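You operate a simulated robot arm through the tools that you are given. There is no shell and no other tool. Be economical: measure what you need, move in short steps, check, and stop when the job is done.

You are at the controls of a simulated robot arm. One attempt, no reset.

TASK
Put things in order on the ends bench top. At the end: the brown puck is on the white tub; the mini grey bobbin stands where the orange pad stood; the mini yellow bobbin stands where the mini grey bobbin stood; the orange pad stands on top of the stepped plug; whatever was shut is shut again. Leave all else as you found it, and nothing knocked over.

The check looks at the end state, three seconds after you hand in, the way a careful person would. Anything else that was tipped, shoved, dropped, spilled or broken makes it a failure.

THE ROBOT
A 6-joint arm with a two-finger parallel gripper, fixed in place. Base frame: the origin is at the foot of the arm, x ahead of it, y to its left, z up; the work surface is at about z = 760. Readings come in mm, degrees, newtons and seconds.
With the tool pointing down near the work surface it reaches from about 240 to 640 mm from the base axis. Its first joint turns from -66.0 to 66.0 degrees. Payload 2.7 kg.
The tool frame sits at the grasp point between the pads (the TCP): z along the fingers, y along the line on which they close. The tips reach 23 mm beyond it. The gripper opens to 94 mm. The fingers are 38 mm wide and 10 mm thick; the gripper's body (54 by 96 mm) begins 39 mm behind the TCP.
Orientation is that of the tool frame in the base frame, as a unit quaternion [x, y, z, w]. With the fingers straight down and closing along the base's y, the tool's x points along the base's -x, its y along +y and its z along -z.

THE INTERFACE
- The arm moves only by the tool servo_tool. Its argument "series" is a list of rows, each a list of 3 entries, a list of its own where there are three numbers: the opening, from 0 (shut) to 1 (fully open), then the shift along the base's x, y, z in units of 20 mm (1.0 is 20 mm), then the turn, a rotation vector about the base's x, y, z in units of 6 degrees (1.0 is 6 degrees). In form: [[jaw, [x, y, z], [rx, ry, rz]], ...]. A call has 1 to 12 rows; each row shifts and turns the commanded pose from where the row before left it. A call with a number of a shift or a turn outside -1 to 1 is refused whole. Rows are played at 5 a second. More than 50 mm and 8.6 degrees between two rows, or a gripper value outside its range, and nothing of the call is played. A pose out of reach is approached as far as the arm can. The call stops where the force on the tool passes 40 N (or 10 N more than at its start, if that is more) or the arm is blocked; 0.2 s more then pass. Each finger travels about 45 mm/s and halts on what it meets, pressing with about 38 N; the grip force reading is that of the motor and also rises with nothing between the fingers. The clock runs only during rows and for 0.2 s after the last one: add rows that do not move to give the fingers time. The reply holds the time, the measured pose of the TCP, the force on the tool along the base axes, the opening and the grip force, in the units named above and with some noise.
- Cameras (640 x 400 px; columns grow to the right, rows downward): "scene" is fixed at [62.1, -440.9, 1395.4]; the picture's right is [0.76, -0.64, 0.00], its down [-0.48, -0.56, -0.68] and it looks along [0.43, 0.52, -0.74] (base axes); focal length 332 px, centre (320, 200). "wrist" rides on the gripper at [86, 16, -74] in the tool frame; the picture's right is [-0.18, 0.98, 0.00], its down [-0.58, -0.11, -0.81] and it looks along [-0.79, -0.15, 0.59] (tool axes); focal length 243 px, centre (320, 200). There is no depth. A picture from a camera that has moved, and an enlarged one, comes with that camera's place and axes in the base frame and with its lens. The place of the scene camera against the robot may be out by one fixed shift of up to 18 mm in any direction.
- get_image(camera): a new picture of that camera. No time passes.
- enlarge(camera, box): a new picture of the part [left, top, right, bottom] of that camera's present view, enlarged. No time passes.
- finish_job(): hands the job in; it is judged then, once.

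Go step by step. Nothing tells you positions but the pictures and the camera data: compare them with the known pose of the tool, close in by small moves and look again before you grip or let go. The budget is 120 turns and 64 pictures, counting those below and the enlarged ones. Unless the task says otherwise, let go and move clear before handing in.

The tools are called after "Request:" as a command line: name --argument value ..., lists and objects as JSON in quotes. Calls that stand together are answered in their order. servo_tool: Moves the arm, as the interface text tells. Its arguments: {"type":"object","properties":{"series":{"type":"array","items":{"type":"array"}}},"required":["series"]} The other tools are called the same way: get_image (camera) takes a picture; enlarge (camera, box) takes an enlarged picture of a part of a camera's view; finish_job () hands the job in.

At the start:

```text
time_s: 0.0
position: [427.1, -54.3, 1065.2]
tcp_rot: [0.0, 1.0, 0.0, 0.001]
ft_force: [0.6, 0.2, -0.2]
grip_width: 94.1
grip_force: 0.0
```

scene: 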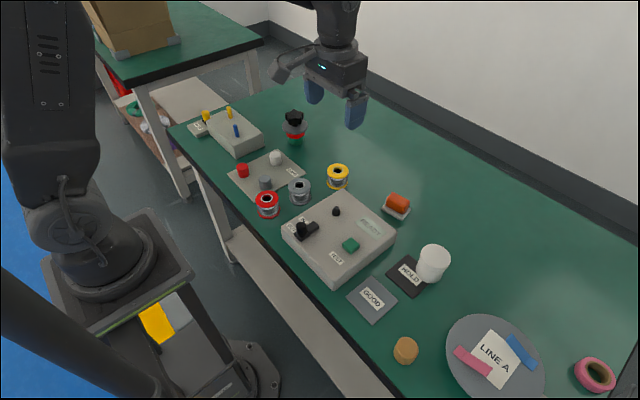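
wrist: 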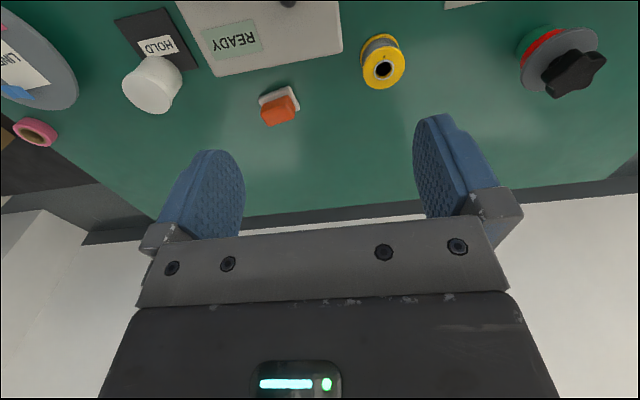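

I'll look more closely at the bench to identify the objects before moving.

Request:
enlarge --camera "scene" --box '[220, 130, 420, 255]'

Request:
enlarge --camera "scene" --box '[330, 180, 490, 280]'

Request:
enlarge --camera "scene" --box '[180, 90, 340, 190]'

Request:
enlarge --camera "scene" --box '[330, 260, 640, 400]'

```text
3.20 times, centred on (320, 192) of scene
camera zoom: at [62.1, -440.9, 1395.4], right [0.76, -0.64, 0.0], down [-0.48, -0.56, -0.68], along [0.43, 0.52, -0.74], focal length 1064 px, centre (320, 224)
```

zoom: 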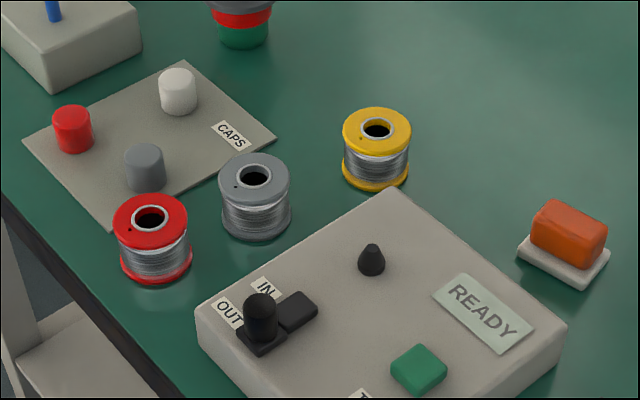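

```text
4.00 times, centred on (410, 230) of scene
camera zoom: at [62.1, -440.9, 1395.4], right [0.76, -0.64, 0.0], down [-0.48, -0.56, -0.68], along [0.43, 0.52, -0.74], focal length 1330 px, centre (-40, 80)
```

zoom: 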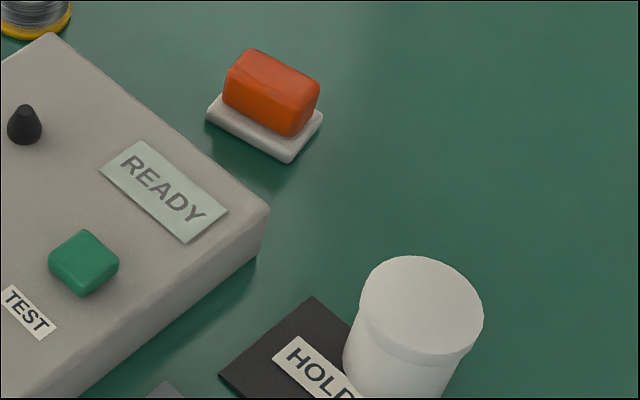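

```text
4.00 times, centred on (260, 140) of scene
camera zoom: at [62.1, -440.9, 1395.4], right [0.76, -0.64, 0.0], down [-0.48, -0.56, -0.68], along [0.43, 0.52, -0.74], focal length 1330 px, centre (560, 440)
```

zoom: 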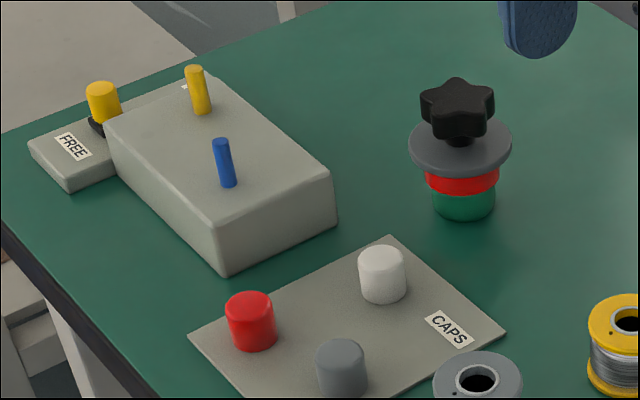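

```text
2.06 times, centred on (485, 330) of scene
camera zoom: at [62.1, -440.9, 1395.4], right [0.76, -0.64, 0.0], down [-0.48, -0.56, -0.68], along [0.43, 0.52, -0.74], focal length 686 px, centre (-21, -68)
```

zoom: 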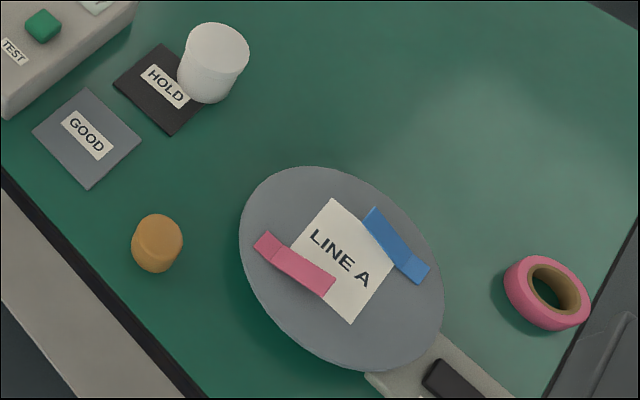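

The bobbins, pad, tub and puck are clear, but I don't yet see a "stepped plug". I'll swing the wrist camera to the far left to examine the tower and the box there.

Request:
servo_tool --series '[[1, [-0.4, 0.9, 0], [0, 0, 0.8]], [1, [-0.4, 0.9, 0], [0, 0, 0.8]], [1, [-0.4, 0.9, 0], [0, 0, 0.8]], [1, [-0.4, 0.9, 0], [0, 0, 0.8]], [1, [-0.4, 0.9, 0], [0, 0, 0.8]], [1, [-0.4, 0.9, 0], [0, 0, 0.8]], [1, [-0.4, 0.9, 0], [0, 0, 0.8]], [1, [-0.4, 0.9, 0], [0, 0, 0.8]], [1, [-0.4, 0.9, 0], [0, 0, 0.8]], [1, [-0.4, 0.9, 0], [0, 0, 0.8]]]'

Request:
get_image --camera "wrist"

```text
time_s: 2.2
position: [348.1, 127.6, 1066.0]
tcp_rot: [-0.408, 0.913, 0.0, 0.001]
ft_force: [0.7, -0.7, -1.4]
grip_width: 94.0
grip_force: 0.0
```

```text
57 pictures are left
camera wrist: at [276.7, 73.1, 1141.1], right [-0.61, 0.79, 0.0], down [0.47, 0.36, 0.81], along [0.64, 0.49, -0.59], focal length 243 px, centre (320, 200)
```

wrist: 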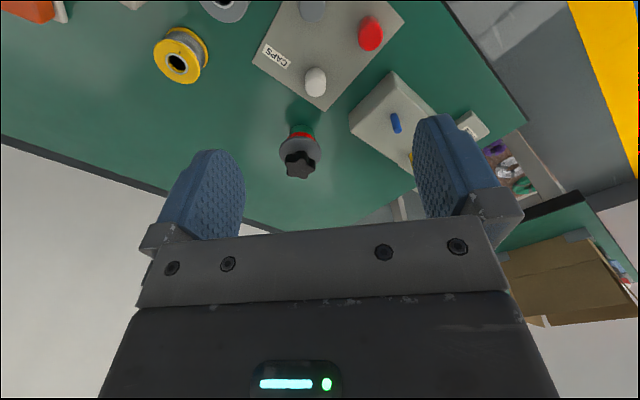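

Request:
enlarge --camera "wrist" --box '[240, 0, 440, 200]'

Request:
enlarge --camera "scene" --box '[260, 90, 330, 160]'

Request:
enlarge --camera "scene" --box '[180, 95, 260, 155]'

Request:
enlarge --camera "scene" --box '[280, 190, 400, 280]'

```text
2.00 times, centred on (340, 100) of wrist
camera zoom: at [276.7, 73.1, 1141.1], right [-0.61, 0.79, 0.0], down [0.47, 0.36, 0.81], along [0.64, 0.49, -0.59], focal length 485 px, centre (280, 400)
```

zoom: 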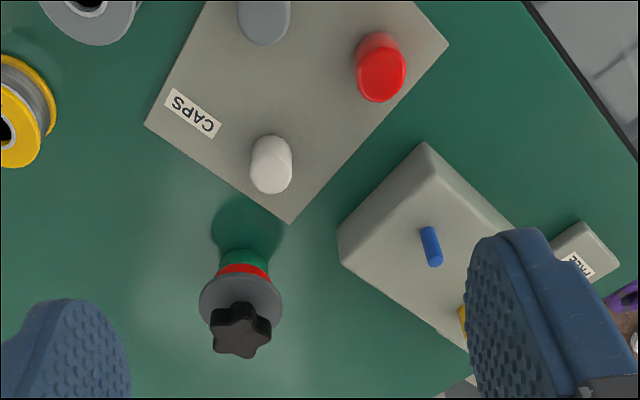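

```text
5.71 times, centred on (295, 125) of scene
camera zoom: at [62.1, -440.9, 1395.4], right [0.76, -0.64, 0.0], down [-0.48, -0.56, -0.68], along [0.44, 0.52, -0.74], focal length 1900 px, centre (463, 629)
```

zoom: 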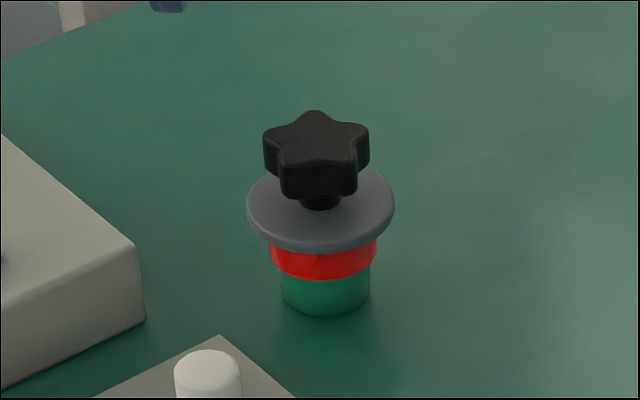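

```text
6.67 times, centred on (220, 125) of scene
camera zoom: at [62.1, -440.9, 1395.4], right [0.76, -0.64, 0.0], down [-0.48, -0.56, -0.68], along [0.44, 0.52, -0.74], focal length 2216 px, centre (987, 700)
```

zoom: 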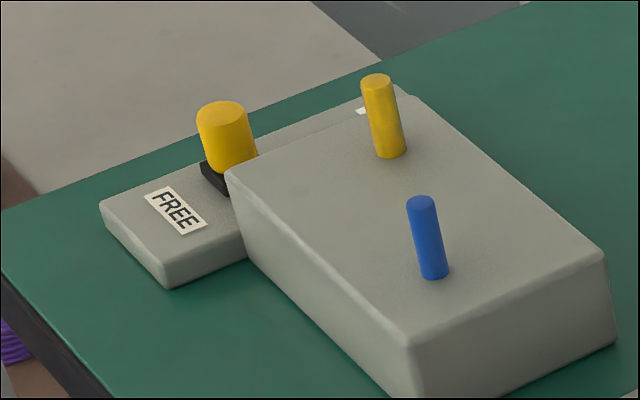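

```text
4.44 times, centred on (340, 235) of scene
camera zoom: at [62.1, -440.9, 1395.4], right [0.76, -0.64, 0.0], down [-0.48, -0.56, -0.68], along [0.44, 0.52, -0.74], focal length 1478 px, centre (231, 44)
```

zoom: 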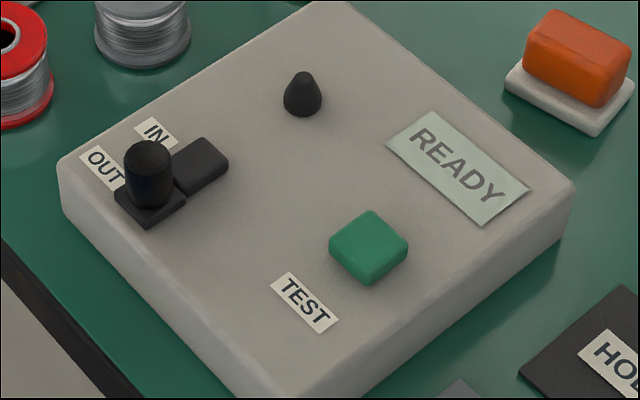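

The star-knob tool (green and red steps, grey flange) looks like the stepped plug. Before I commit to that, I'll check the right end of the bench.

Request:
servo_tool --series '[[1, [0, -1, 0], [0, 0, -1]], [1, [0, -1, 0], [0, 0, -1]], [1, [0, -1, 0], [0, 0, -1]], [1, [0, -1, 0], [0, 0, -1]], [1, [0, -1, 0], [0, 0, -1]], [1, [0, -1, 0], [0, 0, -1]], [1, [0, -1, 0], [0, 0, -1]], [1, [0, -1, 0], [0, 0, -1]], [1, [0, -1, 0], [0, 0, -1]], [1, [0, -1, 0], [0, 0, -1]], [1, [0, -1, 0], [0, 0, -1]], [1, [0, -1, 0], [0, 0, -1]]]'

Request:
get_image --camera "wrist"

```text
time_s: 4.8
position: [346.9, -112.9, 1065.2]
tcp_rot: [0.209, 0.978, -0.002, 0.0]
ft_force: [0.9, 0.2, 0.3]
grip_width: 94.0
grip_force: 0.1
```

```text
52 pictures are left
camera wrist: at [274.3, -64.5, 1139.9], right [0.57, 0.82, 0.0], down [0.49, -0.33, 0.81], along [0.66, -0.46, -0.59], focal length 243 px, centre (320, 200)
```

wrist: 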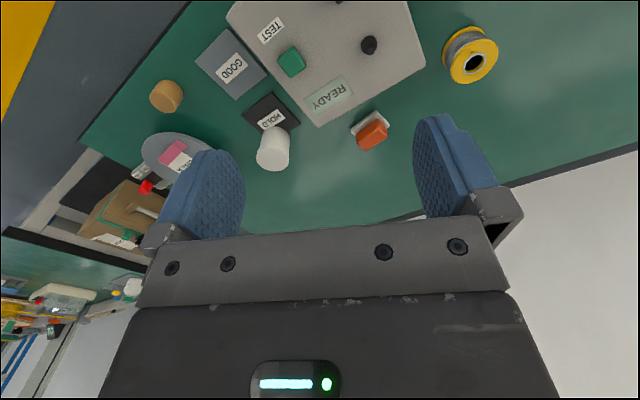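

No hidden items here, so the star-knob gauge is the stepped plug and nothing on the bench is shut. I'll take zoomed wrist views to measure positions accurately.

Request:
enlarge --camera "wrist" --box '[330, 90, 410, 160]'

Request:
enlarge --camera "wrist" --box '[130, 60, 310, 180]'

```text
5.71 times, centred on (370, 125) of wrist
camera zoom: at [274.3, -64.5, 1139.9], right [0.57, 0.82, 0.0], down [0.49, -0.33, 0.81], along [0.66, -0.46, -0.59], focal length 1386 px, centre (34, 629)
```

zoom: 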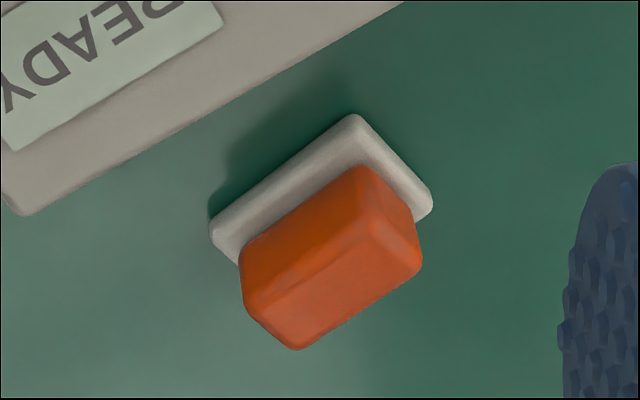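

```text
3.33 times, centred on (220, 120) of wrist
camera zoom: at [274.3, -64.5, 1139.9], right [0.57, 0.82, 0.0], down [0.49, -0.33, 0.81], along [0.66, -0.46, -0.59], focal length 809 px, centre (653, 467)
```

zoom: 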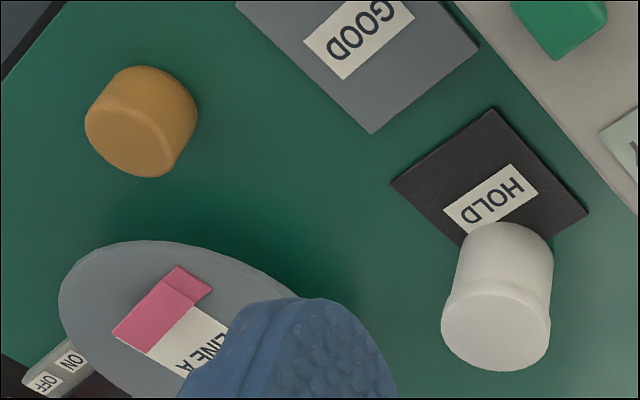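

The pad's centre is at about (559, −151), top about z 800, long axis about 11° off y. The plug's knob is near (537, 229, ~850). I'll move above the pad and look again.

Request:
servo_tool --series '[[1, [0.883, -0.158, -0.68], [0, 0, 0.486]], [1, [0.883, -0.158, -0.68], [0, 0, 0.486]], [1, [0.883, -0.158, -0.68], [0, 0, 0.486]], [1, [0.883, -0.158, -0.68], [0, 0, 0.486]], [1, [0.883, -0.158, -0.68], [0, 0, 0.486]], [1, [0.883, -0.158, -0.68], [0, 0, 0.486]], [1, [0.883, -0.158, -0.68], [0, 0, 0.486]], [1, [0.883, -0.158, -0.68], [0, 0, 0.486]], [1, [0.883, -0.158, -0.68], [0, 0, 0.486]], [1, [0.883, -0.158, -0.68], [0, 0, 0.486]], [1, [0.883, -0.158, -0.68], [0, 0, 0.486]], [1, [0.883, -0.158, -0.68], [0, 0, 0.486]]]'

Request:
get_image --camera "wrist"

```text
time_s: 7.4
position: [562.2, -153.1, 904.4]
tcp_rot: [-0.095, 0.996, -0.001, 0.001]
ft_force: [0.3, -0.4, -0.3]
grip_width: 94.2
grip_force: 0.0
```

```text
49 pictures are left
camera wrist: at [472.0, -153.6, 978.9], right [-0.01, 1.0, 0.0], down [0.59, 0.01, 0.81], along [0.81, 0.0, -0.59], focal length 243 px, centre (320, 200)
```

wrist: 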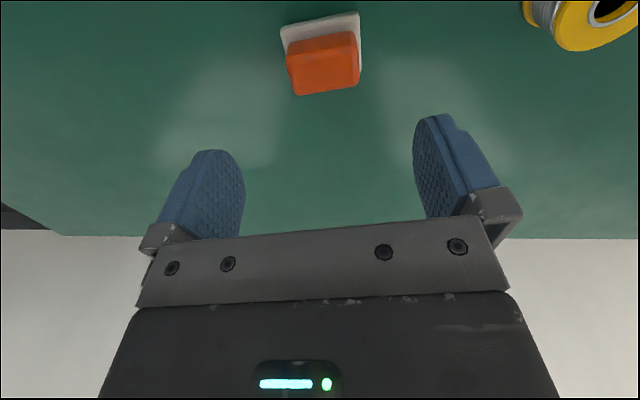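

Wrist view confirms the pad centre at (559, −151). I'll descend around the orange part, keeping the fingertips above the white base.

Request:
servo_tool --series '[[1, [-0.15, 0.1, -0.8], [0, 0, -0.15]], [1, [0, 0, -0.9], [0, 0, 0]], [1, [0, 0, -0.9], [0, 0, 0]], [1, [0, 0, -0.9], [0, 0, 0]], [1, [0, 0, -0.9], [0, 0, 0]], [1, [0, 0, -0.8], [0, 0, 0]], [1, [0, 0, 0], [0, 0, 0]]]'

Request:
get_image --camera "wrist"

Request:
get_image --camera "scene"

```text
time_s: 9.0
position: [555.7, -152.8, 797.2]
tcp_rot: [-0.088, 0.996, -0.001, 0.0]
ft_force: [0.6, -0.1, -0.5]
grip_width: 94.1
grip_force: 0.0
```

```text
48 pictures are left
camera wrist: at [466.3, -151.9, 871.5], right [0.01, 1.0, 0.0], down [0.59, 0.0, 0.81], along [0.81, -0.01, -0.59], focal length 243 px, centre (320, 200)
```

wrist: 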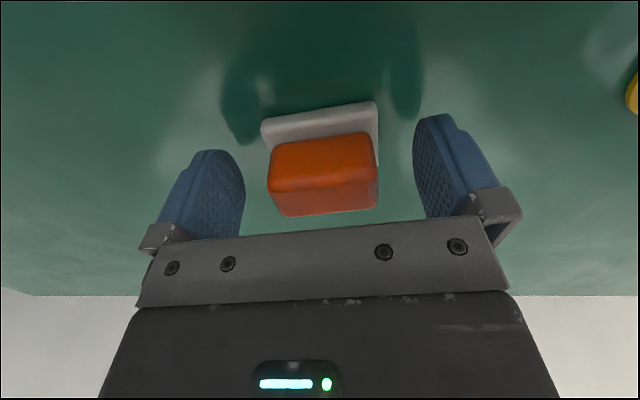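

```text
47 pictures are left
```

scene: 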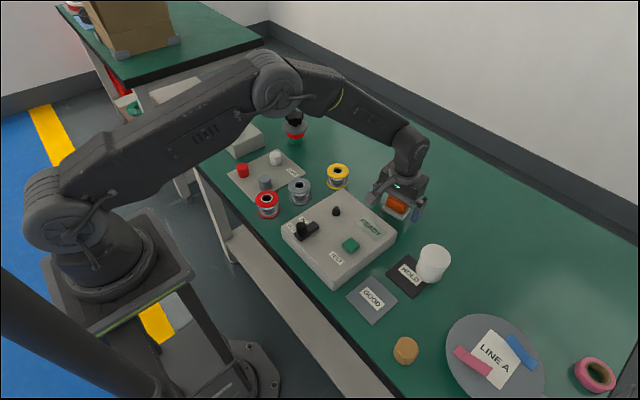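

The fingers straddle the orange block well. I'll shift slightly to centre and close.

Request:
servo_tool --series '[[1, [0, -0.1, 0], [0, 0, 0]], [0.7, [0, 0, 0], [0, 0, 0]], [0.5, [0, 0, 0], [0, 0, 0]], [0.3, [0, 0, 0], [0, 0, 0]], [0.3, [0, 0, 0], [0, 0, 0]], [0.3, [0, 0, 0], [0, 0, 0]]]'

Request:
get_image --camera "wrist"

```text
time_s: 10.4
position: [557.5, -154.0, 797.5]
tcp_rot: [-0.088, 0.996, 0.0, 0.001]
ft_force: [-0.5, 0.1, 0.4]
grip_width: 51.2
grip_force: 37.8
```

```text
46 pictures are left
camera wrist: at [467.4, -153.9, 872.5], right [0.01, 1.0, 0.0], down [0.59, 0.0, 0.81], along [0.81, -0.01, -0.59], focal length 243 px, centre (320, 200)
```

wrist: 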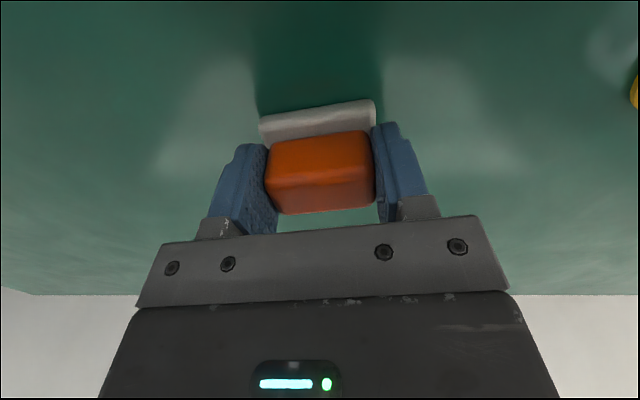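

Gripped at about 51 mm. Now I'll lift and check that the white base comes up with it.

Request:
servo_tool --series '[[0.3, [0, 0, 0.5], [0, 0, 0]], [0.3, [0, 0, 1], [0, 0, 0]], [0.3, [0, 0, 1], [0, 0, 0]], [0.3, [0, 0, 1], [0, 0, 0]], [0.3, [0, 0, 1], [0, 0, 0]], [0.3, [0, 0, 1], [0, 0, 0]]]'

Request:
get_image --camera "wrist"

Request:
enlarge --camera "scene" --box '[350, 150, 450, 230]'

```text
time_s: 11.8
position: [558.3, -153.1, 910.9]
tcp_rot: [-0.089, 0.996, -0.001, 0.0]
ft_force: [-0.1, -0.3, 0.1]
grip_width: 28.3
grip_force: 0.0
```

```text
45 pictures are left
camera wrist: at [468.2, -153.2, 985.2], right [0.01, 1.0, 0.0], down [0.59, 0.0, 0.81], along [0.81, -0.01, -0.59], focal length 243 px, centre (320, 200)
```

wrist: 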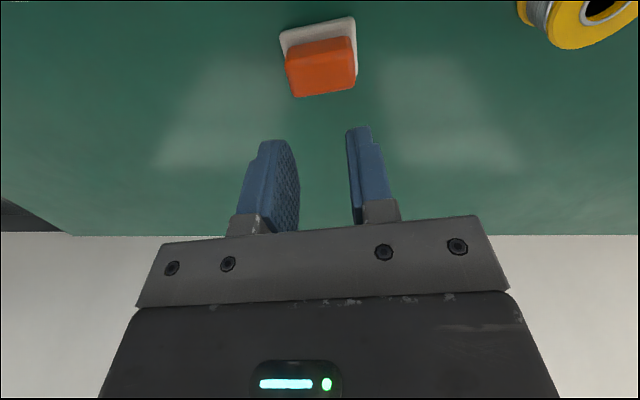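

```text
5.00 times, centred on (400, 190) of scene
camera zoom: at [62.1, -440.9, 1395.4], right [0.76, -0.64, 0.0], down [-0.48, -0.56, -0.68], along [0.44, 0.52, -0.74], focal length 1662 px, centre (-80, 250)
```

zoom: 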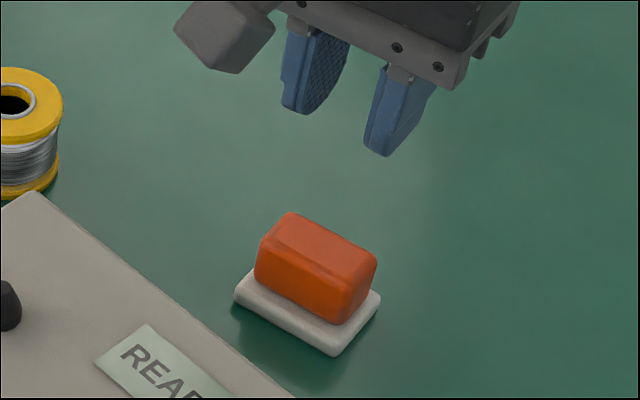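

The smooth orange block slipped out of the grip and the pad stayed put. I'll reopen, go lower and grip the white base by its long ends instead.

Request:
servo_tool --series '[[1, [0, 0, 0], [0, 0, 0]], [1, [0, 0, 0], [0, 0, 0]], [1, [0, 0, 0], [0, 0, 0]], [1, [0, 0, 0], [0, 0, 0]], [1, [0, 0, -1], [0, 0, 0]], [1, [0, 0, -1], [0, 0, 0]], [1, [0, 0, -1], [0, 0, 0]], [1, [0, 0, -1], [0, 0, 0]], [1, [0, 0, -1], [0, 0, 0]], [1, [0, 0, -0.7], [0, 0, 0]], [1, [0, 0, -0.3], [0, 0, 0]], [1, [0, 0, 0], [0, 0, 0]]]'

Request:
get_image --camera "wrist"

```text
time_s: 14.4
position: [558.4, -153.2, 789.4]
tcp_rot: [-0.088, 0.996, 0.0, 0.001]
ft_force: [-0.5, 0.2, 0.0]
grip_width: 94.3
grip_force: 0.1
```

```text
43 pictures are left
camera wrist: at [468.7, -152.7, 864.4], right [0.01, 1.0, 0.0], down [0.59, 0.0, 0.81], along [0.81, -0.01, -0.59], focal length 243 px, centre (320, 200)
```

wrist: 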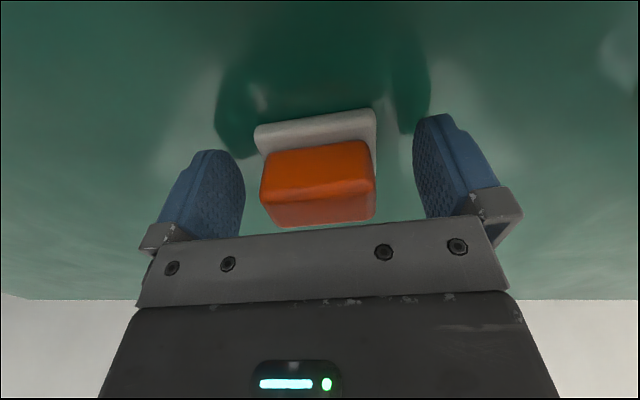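

Request:
servo_tool --series '[[1, [0, -0.08, -0.17], [0, 0, 0]], [1, [0, 0, 0], [0, 0, 0]], [0.7, [0, 0, 0], [0, 0, 0]], [0.5, [0, 0, 0], [0, 0, 0]], [0.3, [0, 0, 0], [0, 0, 0]], [0.3, [0, 0, 0], [0, 0, 0]], [0.3, [0, 0, 0], [0, 0, 0]]]'

Request:
get_image --camera "wrist"

```text
time_s: 16.0
position: [557.2, -155.4, 787.0]
tcp_rot: [-0.088, 0.996, -0.001, 0.001]
ft_force: [-1.0, 0.9, 0.3]
grip_width: 59.2
grip_force: 37.9
```

```text
42 pictures are left
camera wrist: at [468.4, -154.6, 861.1], right [0.01, 1.0, 0.0], down [0.59, 0.0, 0.81], along [0.81, -0.01, -0.59], focal length 243 px, centre (320, 200)
```

wrist: 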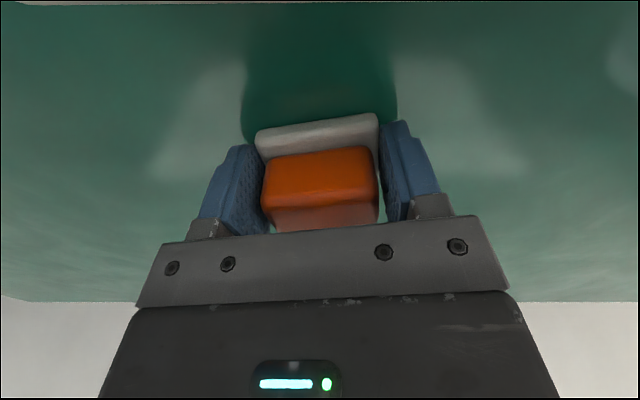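

Gripped on the base at 59 mm. A slow small lift as a test.

Request:
servo_tool --series '[[0.3, [0, 0, 0.2], [0, 0, 0]], [0.3, [0, 0, 0.3], [0, 0, 0]], [0.3, [0, 0, 0.5], [0, 0, 0]], [0.3, [0, 0, 0.5], [0, 0, 0]]]'

Request:
enlarge --camera "scene" --box '[350, 150, 450, 230]'

```text
time_s: 17.0
position: [558.1, -152.5, 814.9]
tcp_rot: [-0.088, 0.996, -0.002, 0.001]
ft_force: [-0.6, -0.3, -0.2]
grip_width: 58.9
grip_force: 38.0
```

```text
5.00 times, centred on (400, 190) of scene
camera zoom: at [62.1, -440.9, 1395.4], right [0.76, -0.64, 0.0], down [-0.48, -0.56, -0.68], along [0.43, 0.52, -0.74], focal length 1662 px, centre (-80, 250)
```

zoom: 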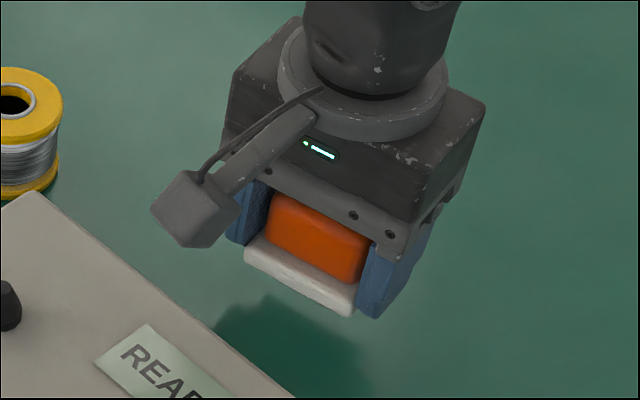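

The whole pad lifts as one piece. I'll raise it and carry it toward the plug.

Request:
servo_tool --series '[[0.3, [0, 0, 0.6], [0, 0, 0]], [0.3, [0, 0, 0.8], [0, 0, 0]], [0.3, [0, 0.3, 0.8], [0, 0, 0]], [0.3, [0, 0.6, 0.8], [0, 0, 0]], [0.3, [0, 0.8, 0.8], [0, 0, 0]], [0.3, [0, 0.8, 0.8], [0, 0, 0]], [0.3, [0, 0.8, 0.8], [0, 0, 0]], [0.3, [0, 0.8, 0.8], [0, 0, 0]], [0.3, [0, 0.8, 0.1], [0, 0, 0]], [0.3, [-0.1, 0.8, 0], [0, 0, 0]], [0.3, [-0.1, 0.8, 0], [0, 0, 0]], [0.3, [-0.1, 0.8, 0], [0, 0, 0]]]'

Request:
servo_tool --series '[[0.3, [-0.1, 0.8, 0], [0, 0, 0]], [0.3, [-0.1, 0.8, 0], [0, 0, 0]], [0.3, [-0.1, 0.8, 0], [0, 0, 0]], [0.3, [-0.1, 0.8, 0], [0, 0, 0]], [0.3, [-0.1, 0.8, 0], [0, 0, 0]], [0.3, [-0.1, 0.8, 0], [0, 0, 0]], [0.3, [-0.1, 0.8, 0], [0, 0, 0]], [0.3, [0, 0.8, 0], [0, 0, 0]], [0.3, [0, 0.8, 0], [0, 0, 0]], [0.3, [0, 0.8, 0], [0, 0, 0]], [0.3, [0, 0.6, 0], [0, 0, 0]], [0.3, [0, 0.3, 0], [0, 0, 0]]]'

Request:
get_image --camera "wrist"

Request:
get_image --camera "scene"

```text
time_s: 19.6
position: [551.2, -9.2, 943.1]
tcp_rot: [-0.089, 0.996, -0.001, 0.0]
ft_force: [0.1, 0.1, -1.2]
grip_width: 59.1
grip_force: 38.2
```

```text
time_s: 22.2
position: [535.8, 168.9, 940.7]
tcp_rot: [-0.089, 0.996, -0.002, 0.002]
ft_force: [-0.5, 0.6, -0.2]
grip_width: 58.8
grip_force: 38.2
```

```text
40 pictures are left
camera wrist: at [447.3, 169.4, 1016.2], right [0.01, 1.0, 0.0], down [0.59, 0.0, 0.81], along [0.81, -0.01, -0.59], focal length 243 px, centre (320, 200)
```

wrist: 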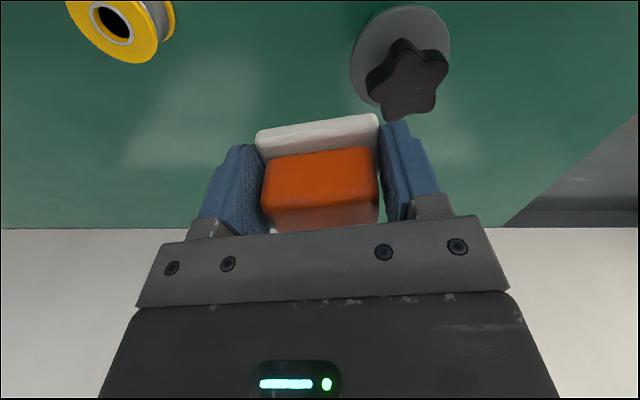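

```text
39 pictures are left
```

scene: 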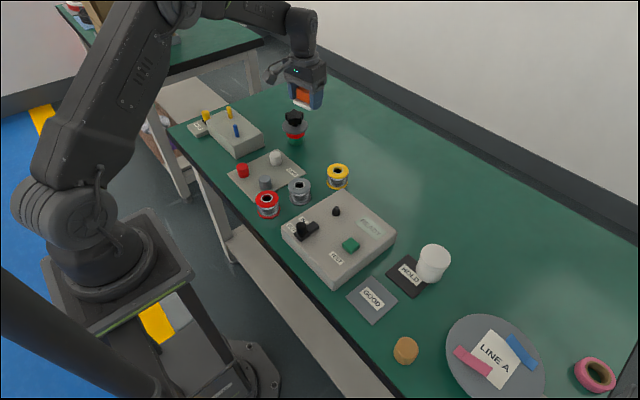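

Knob top centre comes out near (538.5, 230). I'll move over it, lower part-way and check from the scene camera.

Request:
servo_tool --series '[[0.3, [0.1, 0.6, 0], [0, 0, 0]], [0.3, [0.05, 0.8, 0], [0, 0, 0]], [0.3, [0, 0.8, 0], [0, 0, 0]], [0.3, [0, 0.6, -0.3], [0, 0, 0]], [0.3, [0, 0.25, -0.5], [0, 0, 0]], [0.3, [0, 0, -0.6], [0, 0, 0]], [0.3, [0, 0, -0.6], [0, 0, 0]], [0.3, [0, 0, -0.4], [0, 0, 0]], [0.3, [0, 0, 0], [0, 0, 0]]]'

Request:
enlarge --camera "scene" --box '[260, 90, 330, 160]'

Request:
get_image --camera "wrist"

```text
time_s: 24.2
position: [538.6, 230.1, 893.4]
tcp_rot: [-0.088, 0.996, -0.002, 0.001]
ft_force: [0.3, -0.1, -0.4]
grip_width: 59.0
grip_force: 38.0
```

```text
5.71 times, centred on (295, 125) of scene
camera zoom: at [62.1, -440.9, 1395.4], right [0.76, -0.64, 0.0], down [-0.48, -0.56, -0.68], along [0.43, 0.52, -0.74], focal length 1900 px, centre (463, 629)
```

zoom: 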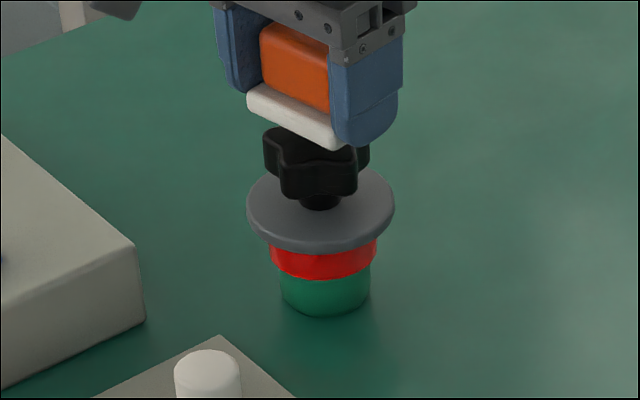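

```text
37 pictures are left
camera wrist: at [450.6, 230.5, 968.0], right [0.01, 1.0, 0.0], down [0.59, 0.0, 0.81], along [0.81, -0.01, -0.59], focal length 243 px, centre (320, 200)
```

wrist: 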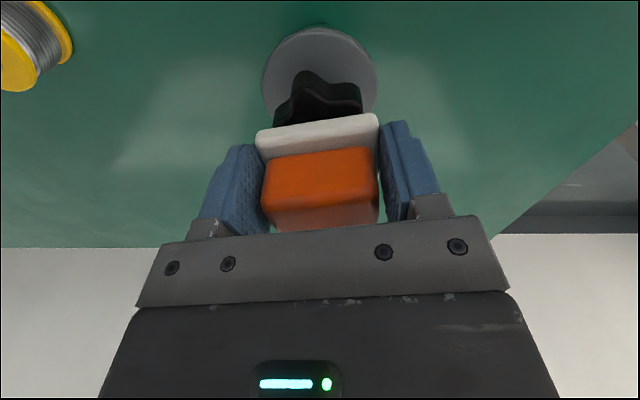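

Alignment looks good, with the knob top about 17 mm below the pad. I'll lower most of that, then creep.

Request:
servo_tool --series '[[0.3, [0, 0, -0.3], [0, 0, 0]], [0.3, [0, 0, -0.2], [0, 0, 0]], [0.3, [0, 0, -0.1], [0, 0, 0]], [0.3, [0, 0, 0], [0, 0, 0]]]'

Request:
enlarge --camera "scene" --box '[260, 90, 330, 160]'

```text
time_s: 25.2
position: [540.9, 230.9, 882.3]
tcp_rot: [-0.089, 0.996, -0.001, 0.002]
ft_force: [-0.3, 0.9, 3.9]
grip_width: 58.8
grip_force: 38.0
```

```text
5.71 times, centred on (295, 125) of scene
camera zoom: at [62.1, -440.9, 1395.4], right [0.76, -0.64, 0.0], down [-0.48, -0.56, -0.68], along [0.44, 0.52, -0.74], focal length 1900 px, centre (463, 629)
```

zoom: 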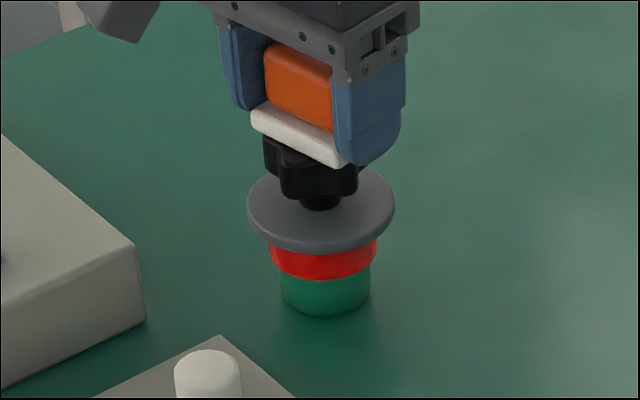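

There's a first hint of contact (3.9 N). I'll creep another millimetre to confirm.

Request:
servo_tool --series '[[0.3, [0, 0, -0.05], [0, 0, 0]], [0.3, [0, 0, 0], [0, 0, 0]]]'

Request:
get_image --camera "wrist"

```text
time_s: 25.8
position: [540.6, 232.2, 883.3]
tcp_rot: [-0.088, 0.996, -0.001, 0.003]
ft_force: [-1.8, -2.2, 15.4]
grip_width: 59.0
grip_force: 37.7
```

```text
35 pictures are left
camera wrist: at [451.9, 230.9, 956.6], right [0.01, 1.0, 0.0], down [0.59, 0.0, 0.81], along [0.81, -0.01, -0.59], focal length 243 px, centre (320, 200)
```

wrist: 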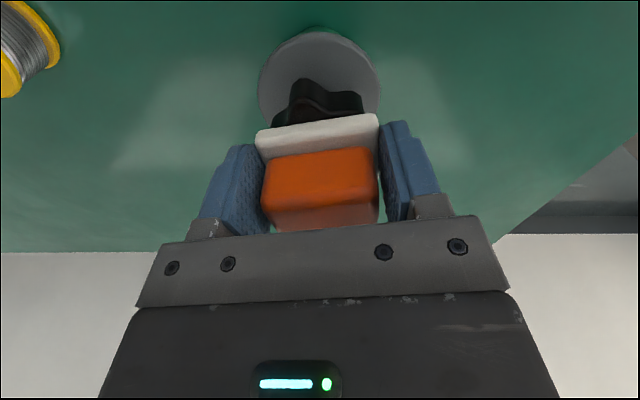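

Contact found, so the knob top is at about z 856. That puts the knob centre nearer (535.5, 228), so I'll lift slightly, shift by about 3 mm and set down again.

Request:
servo_tool --series '[[0.3, [0, 0, 0.25], [0, 0, 0]], [0.3, [-0.15, -0.1, 0], [0, 0, 0]], [0.3, [0, 0, -0.15], [0, 0, 0]], [0.3, [0, 0, -0.08], [0, 0, 0]], [0.3, [0, 0, 0], [0, 0, 0]]]'

Request:
enlarge --camera "scene" --box '[260, 90, 330, 160]'

```text
time_s: 27.0
position: [537.1, 228.1, 881.7]
tcp_rot: [-0.088, 0.996, -0.001, 0.002]
ft_force: [-2.9, -1.8, 13.3]
grip_width: 58.7
grip_force: 37.9
```

```text
5.71 times, centred on (295, 125) of scene
camera zoom: at [61.8, -441.1, 1395.4], right [0.76, -0.64, 0.0], down [-0.48, -0.56, -0.68], along [0.44, 0.52, -0.74], focal length 1900 px, centre (463, 629)
```

zoom: 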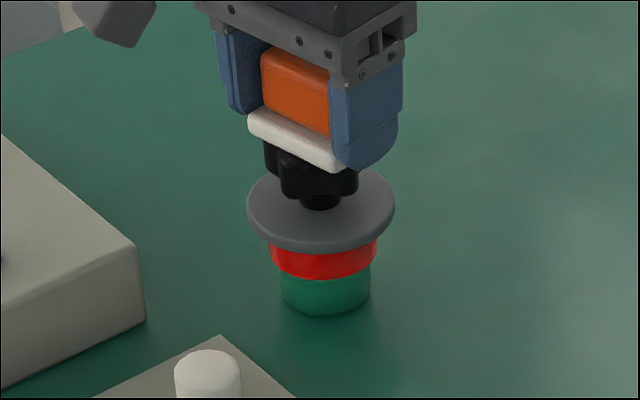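

Seated. I'll ease the pressure and open the fingers slowly.

Request:
servo_tool --series '[[0.3, [0, 0, 0.03], [0, 0, 0]], [0.66, [0, 0, 0], [0, 0, 0]], [0.72, [0, 0, 0], [0, 0, 0]], [0.8, [0, 0, 0], [0, 0, 0]], [0.9, [0, 0, 0], [0, 0, 0]], [0.9, [0, 0, 0], [0, 0, 0]]]'

Request:
get_image --camera "wrist"

```text
time_s: 28.4
position: [537.7, 229.1, 881.5]
tcp_rot: [-0.088, 0.996, -0.001, 0.001]
ft_force: [-0.6, 0.0, 0.4]
grip_width: 84.5
grip_force: 0.2
```

```text
33 pictures are left
camera wrist: at [448.5, 228.5, 956.0], right [0.01, 1.0, 0.0], down [0.59, 0.0, 0.81], along [0.81, -0.01, -0.59], focal length 243 px, centre (320, 200)
```

wrist: 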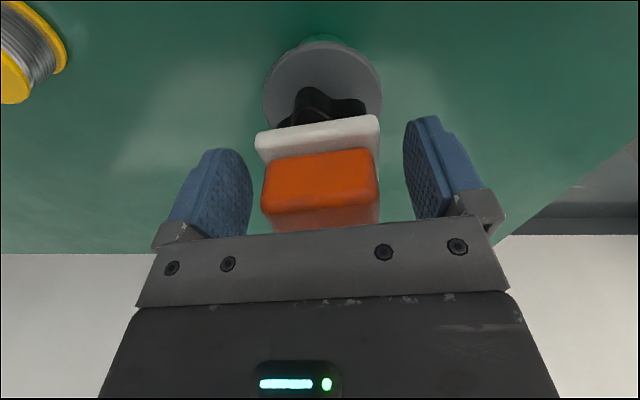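

The pad sits on the knob. I'll retreat straight up and move toward the grey bobbin.

Request:
servo_tool --series '[[0.9, [0, 0, 0.3], [0, 0, 0]], [0.9, [0, 0, 0.8], [0, 0, 0]], [1, [0, 0, 1], [0, 0, 0]], [1, [0, 0, 1], [0, 0, 0]], [1, [0, 0, 1], [0, 0, 0]], [1, [0, 0, 1], [0, 0, 0]]]'

Request:
servo_tool --series '[[1, [-0.7, -0.9, 0], [0, 0, -0.17]], [1, [-0.7, -0.9, 0], [0, 0, -0.17]], [1, [-0.7, -0.9, 0], [0, 0, -0.17]], [1, [-0.7, -0.9, 0], [0, 0, -0.17]], [1, [-0.7, -0.9, 0], [0, 0, -0.17]], [1, [-0.7, -0.9, 0], [0, 0, -0.17]], [1, [-0.7, -0.9, 0], [0, 0, -0.17]], [1, [-0.7, -0.9, 0], [0, 0, -0.17]], [1, [-0.7, -0.9, -0.5], [0, 0, -0.17]], [1, [-0.7, -0.9, -1], [0, 0, -0.17]], [1, [0, -0.8, -1], [0, 0, 0]]]'

Request:
get_image --camera "wrist"

Request:
get_image --camera "scene"

```text
time_s: 29.8
position: [537.5, 227.7, 983.6]
tcp_rot: [-0.089, 0.996, -0.001, 0.001]
ft_force: [0.2, 0.1, 0.1]
grip_width: 94.1
grip_force: 0.2
```

```text
time_s: 32.2
position: [396.5, 32.3, 933.0]
tcp_rot: [0.001, 1.0, 0.0, 0.0]
ft_force: [0.8, 0.3, 0.4]
grip_width: 93.8
grip_force: 0.0
```

```text
32 pictures are left
camera wrist: at [309.6, 47.4, 1008.2], right [0.19, 0.98, 0.0], down [0.58, -0.11, 0.81], along [0.79, -0.15, -0.59], focal length 243 px, centre (320, 200)
```

wrist: 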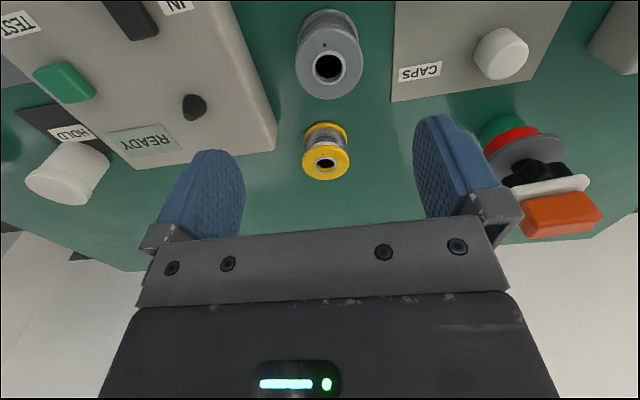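

```text
31 pictures are left
```

scene: 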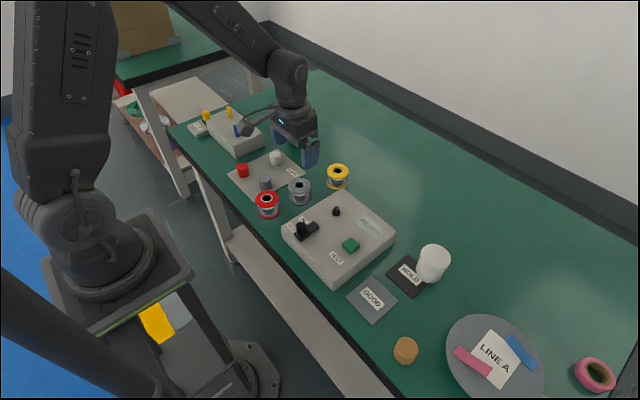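

The pad stands well on the plug. I'll zoom in on the grey and yellow bobbins for accurate centres.

Request:
enlarge --camera "wrist" --box '[270, 0, 390, 190]'

```text
2.11 times, centred on (330, 95) of wrist
camera zoom: at [309.6, 47.4, 1008.2], right [0.19, 0.98, 0.0], down [0.58, -0.11, 0.81], along [0.79, -0.15, -0.59], focal length 511 px, centre (299, 421)
```

zoom: 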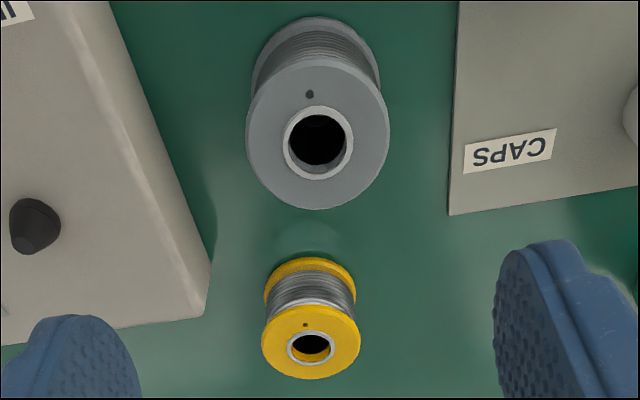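

The bobbins are about 56 mm wide and 41 mm tall: grey near (405, 37), yellow near (513, 15). I'll go down above the grey with the jaws narrowed.

Request:
servo_tool --series '[[0.8, [0.2, 0.12, -0.8], [0, 0, 0]], [0.8, [0.2, 0.1, -0.9], [0, 0, 0]], [0.8, [0, 0, -0.9], [0, 0, 0]], [0.8, [0, 0, -0.9], [0, 0, 0]], [0.8, [0, 0, -0.65], [0, 0, 0]], [0.8, [0, 0, 0], [0, 0, 0]]]'

Request:
get_image --camera "wrist"

Request:
enlarge --camera "scene" --box '[240, 140, 360, 230]'

```text
time_s: 33.6
position: [405.3, 38.1, 851.1]
tcp_rot: [0.002, 1.0, -0.001, 0.001]
ft_force: [-0.5, -0.4, 0.0]
grip_width: 75.0
grip_force: 0.0
```

```text
29 pictures are left
camera wrist: at [318.4, 53.5, 925.6], right [0.19, 0.98, 0.0], down [0.58, -0.11, 0.81], along [0.79, -0.15, -0.59], focal length 243 px, centre (320, 200)
```

wrist: 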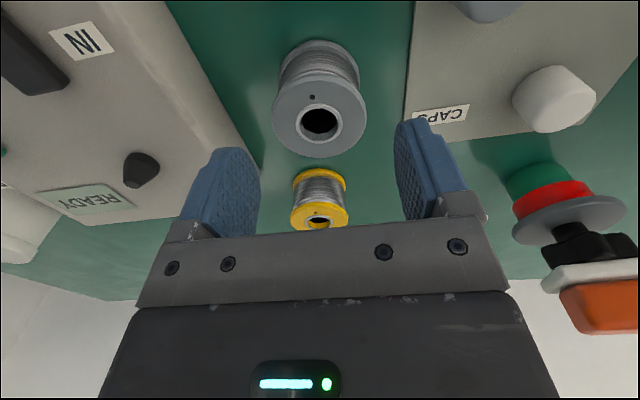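

```text
4.44 times, centred on (300, 185) of scene
camera zoom: at [62.1, -440.9, 1395.4], right [0.76, -0.64, 0.0], down [-0.48, -0.56, -0.68], along [0.43, 0.52, -0.74], focal length 1478 px, centre (409, 267)
```

zoom: 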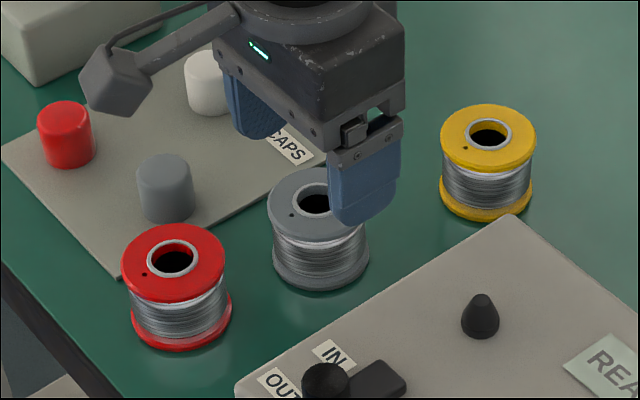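

Grey centre is at (404, 37), right under the tool. I'll descend around it.

Request:
servo_tool --series '[[0.8, [-0.05, 0, -0.8], [0, 0, 0]], [0.8, [0, 0, -0.8], [0, 0, 0]], [0.8, [0, 0, -0.8], [0, 0, 0]], [0.8, [0, 0, -0.6], [0, 0, 0]], [0.8, [0, 0, 0], [0, 0, 0]]]'

Request:
get_image --camera "wrist"

```text
time_s: 34.8
position: [404.6, 37.4, 790.7]
tcp_rot: [0.001, 1.0, 0.0, 0.001]
ft_force: [0.0, 0.4, -1.0]
grip_width: 75.2
grip_force: 0.1
```

```text
27 pictures are left
camera wrist: at [317.2, 53.2, 866.0], right [0.19, 0.98, 0.0], down [0.58, -0.11, 0.81], along [0.79, -0.15, -0.59], focal length 243 px, centre (320, 200)
```

wrist: 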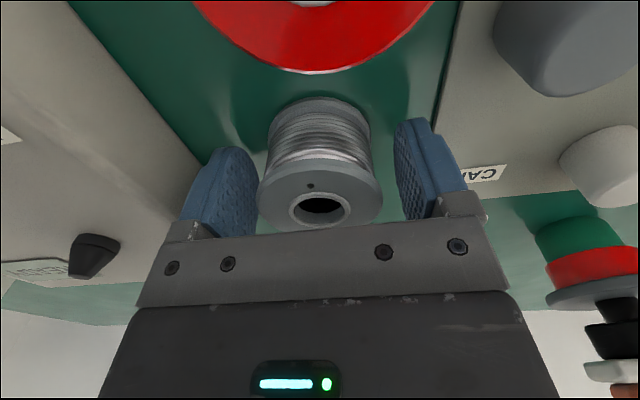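

Request:
servo_tool --series '[[0.7, [0, 0, 0], [0, 0, 0]], [0.6, [0, 0, 0], [0, 0, 0]], [0.5, [0, 0, 0], [0, 0, 0]], [0.4, [0, 0, 0], [0, 0, 0]], [0.4, [0, 0, 0], [0, 0, 0]], [0.4, [0, 0, 0.3], [0, 0, 0]], [0.4, [0, 0, 0.6], [0, 0, 0]]]'

Request:
get_image --camera "wrist"

```text
time_s: 36.4
position: [405.5, 36.8, 808.8]
tcp_rot: [0.001, 1.0, -0.001, 0.001]
ft_force: [-0.6, 0.0, -1.0]
grip_width: 54.9
grip_force: 37.7
```

```text
26 pictures are left
camera wrist: at [317.6, 52.1, 883.8], right [0.19, 0.98, 0.0], down [0.58, -0.11, 0.81], along [0.79, -0.15, -0.59], focal length 243 px, centre (320, 200)
```

wrist: 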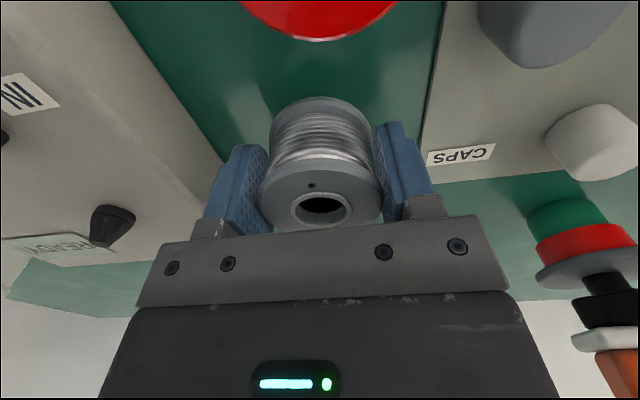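

Grey is held. I'll raise it high over the console and carry it to the pad's old spot (558.7, −151).

Request:
servo_tool --series '[[0.4, [0, 0, 0.8], [0, 0, 0]], [0.4, [0, 0, 0.9], [0, 0, 0]], [0.4, [0, 0, 0.9], [0, 0, 0]], [0.4, [0, 0, 0.9], [0, 0, 0]], [0.4, [0, 0, 0.9], [0, 0, 0]], [0.4, [0.5, -0.6, 0.2], [0, 0, 0]], [0.4, [0.7, -0.8, 0], [0, 0, 0]], [0.4, [0.7, -0.8, 0], [0, 0, 0]], [0.4, [0.7, -0.8, 0], [0, 0, 0]], [0.4, [0.7, -0.8, 0], [0, 0, 0]], [0.4, [0.7, -0.8, 0], [0, 0, 0]], [0.4, [0.7, -0.8, 0], [0, 0, 0]]]'

Request:
servo_tool --series '[[0.4, [0.7, -0.8, 0], [0, 0, 0]], [0.4, [0.7, -0.8, 0], [0, 0, 0]], [0.4, [0.7, -0.8, 0], [0, 0, 0]], [0.4, [0.6, -0.8, 0], [0, 0, 0]], [0.4, [0.29, -0.6, 0], [0, 0, 0]], [0.4, [0, -0.2, -0.8], [0, 0, 0]], [0.4, [0, 0, -0.9], [0, 0, 0]], [0.4, [0, 0, -0.9], [0, 0, 0]], [0.4, [0, 0, -0.9], [0, 0, 0]], [0.4, [0, 0, 0], [0, 0, 0]]]'

Request:
get_image --camera "wrist"

Request:
enlarge --camera "scene" --box '[340, 140, 460, 230]'

```text
time_s: 39.0
position: [496.9, -72.4, 899.5]
tcp_rot: [0.0, 1.0, -0.001, 0.0]
ft_force: [-0.1, 0.5, -1.5]
grip_width: 55.3
grip_force: 38.2
```

```text
time_s: 41.2
position: [556.4, -152.1, 831.7]
tcp_rot: [0.001, 1.0, -0.001, 0.0]
ft_force: [-0.3, -0.4, -0.8]
grip_width: 55.1
grip_force: 38.5
```

```text
25 pictures are left
camera wrist: at [468.5, -135.8, 906.4], right [0.19, 0.98, 0.0], down [0.58, -0.11, 0.81], along [0.79, -0.15, -0.59], focal length 243 px, centre (320, 200)
```

wrist: 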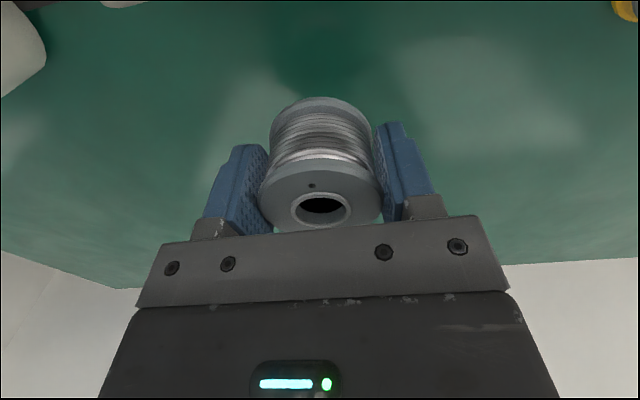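

```text
4.44 times, centred on (400, 185) of scene
camera zoom: at [62.2, -440.9, 1395.4], right [0.76, -0.64, 0.0], down [-0.48, -0.56, -0.68], along [0.43, 0.52, -0.74], focal length 1478 px, centre (-36, 267)
```

zoom: 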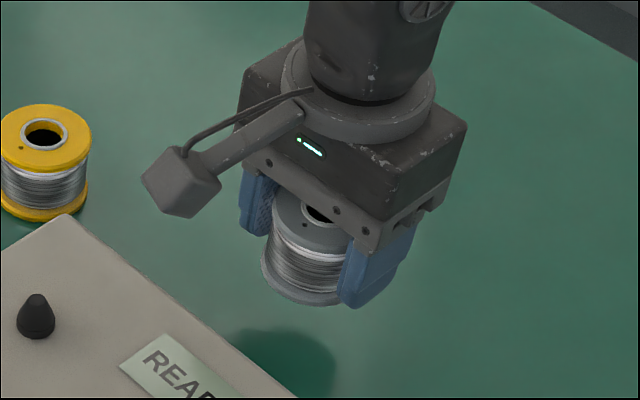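

Over the target. Lowering to the bench, slowly at the end.

Request:
servo_tool --series '[[0.4, [0, 0, -0.6], [0, 0, 0]], [0.4, [0, 0, -0.6], [0, 0, 0]], [0.4, [0, 0, -0.5], [0, 0, 0]], [0.4, [0, 0, -0.2], [0, 0, 0]], [0.4, [0, 0, -0.05], [0, 0, 0]], [0.4, [0, 0, 0], [0, 0, 0]]]'

```text
time_s: 42.6
position: [557.5, -151.4, 790.6]
tcp_rot: [0.001, 1.0, -0.001, 0.0]
ft_force: [-5.1, -0.6, 3.9]
grip_width: 55.0
grip_force: 37.8
```

Light contact felt. I'll release gently and rise, then look.

Request:
servo_tool --series '[[0.62, [0, 0, 0], [0, 0, 0]], [0.7, [0, 0, 0], [0, 0, 0]], [0.85, [0, 0, 0], [0, 0, 0]], [0.85, [0, 0, 0], [0, 0, 0]], [0.85, [0, 0, 0.5], [0, 0, 0]], [0.85, [0, 0, 1], [0, 0, 0]], [0.85, [0, 0, 1], [0, 0, 0]], [0.85, [0, 0, 1], [0, 0, 0]], [0.85, [0, 0, 1], [0, 0, 0]], [0.85, [0, 0, 1], [0, 0, 0]]]'

Request:
get_image --camera "wrist"

```text
time_s: 44.8
position: [557.1, -151.9, 902.5]
tcp_rot: [0.001, 1.0, 0.0, 0.0]
ft_force: [-0.1, 0.2, 0.0]
grip_width: 79.8
grip_force: 0.0
```

```text
23 pictures are left
camera wrist: at [469.1, -135.7, 976.5], right [0.19, 0.98, 0.0], down [0.58, -0.11, 0.81], along [0.79, -0.15, -0.59], focal length 243 px, centre (320, 200)
```

wrist: 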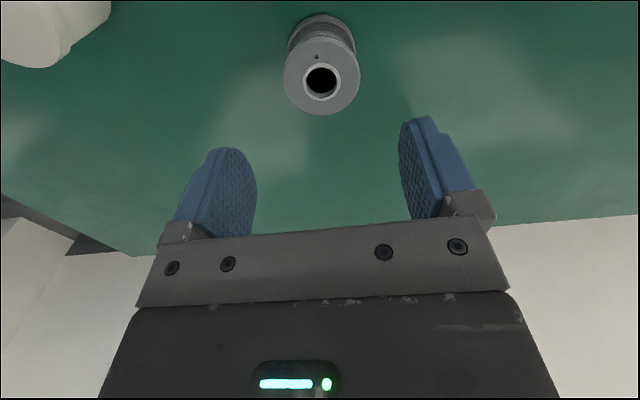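

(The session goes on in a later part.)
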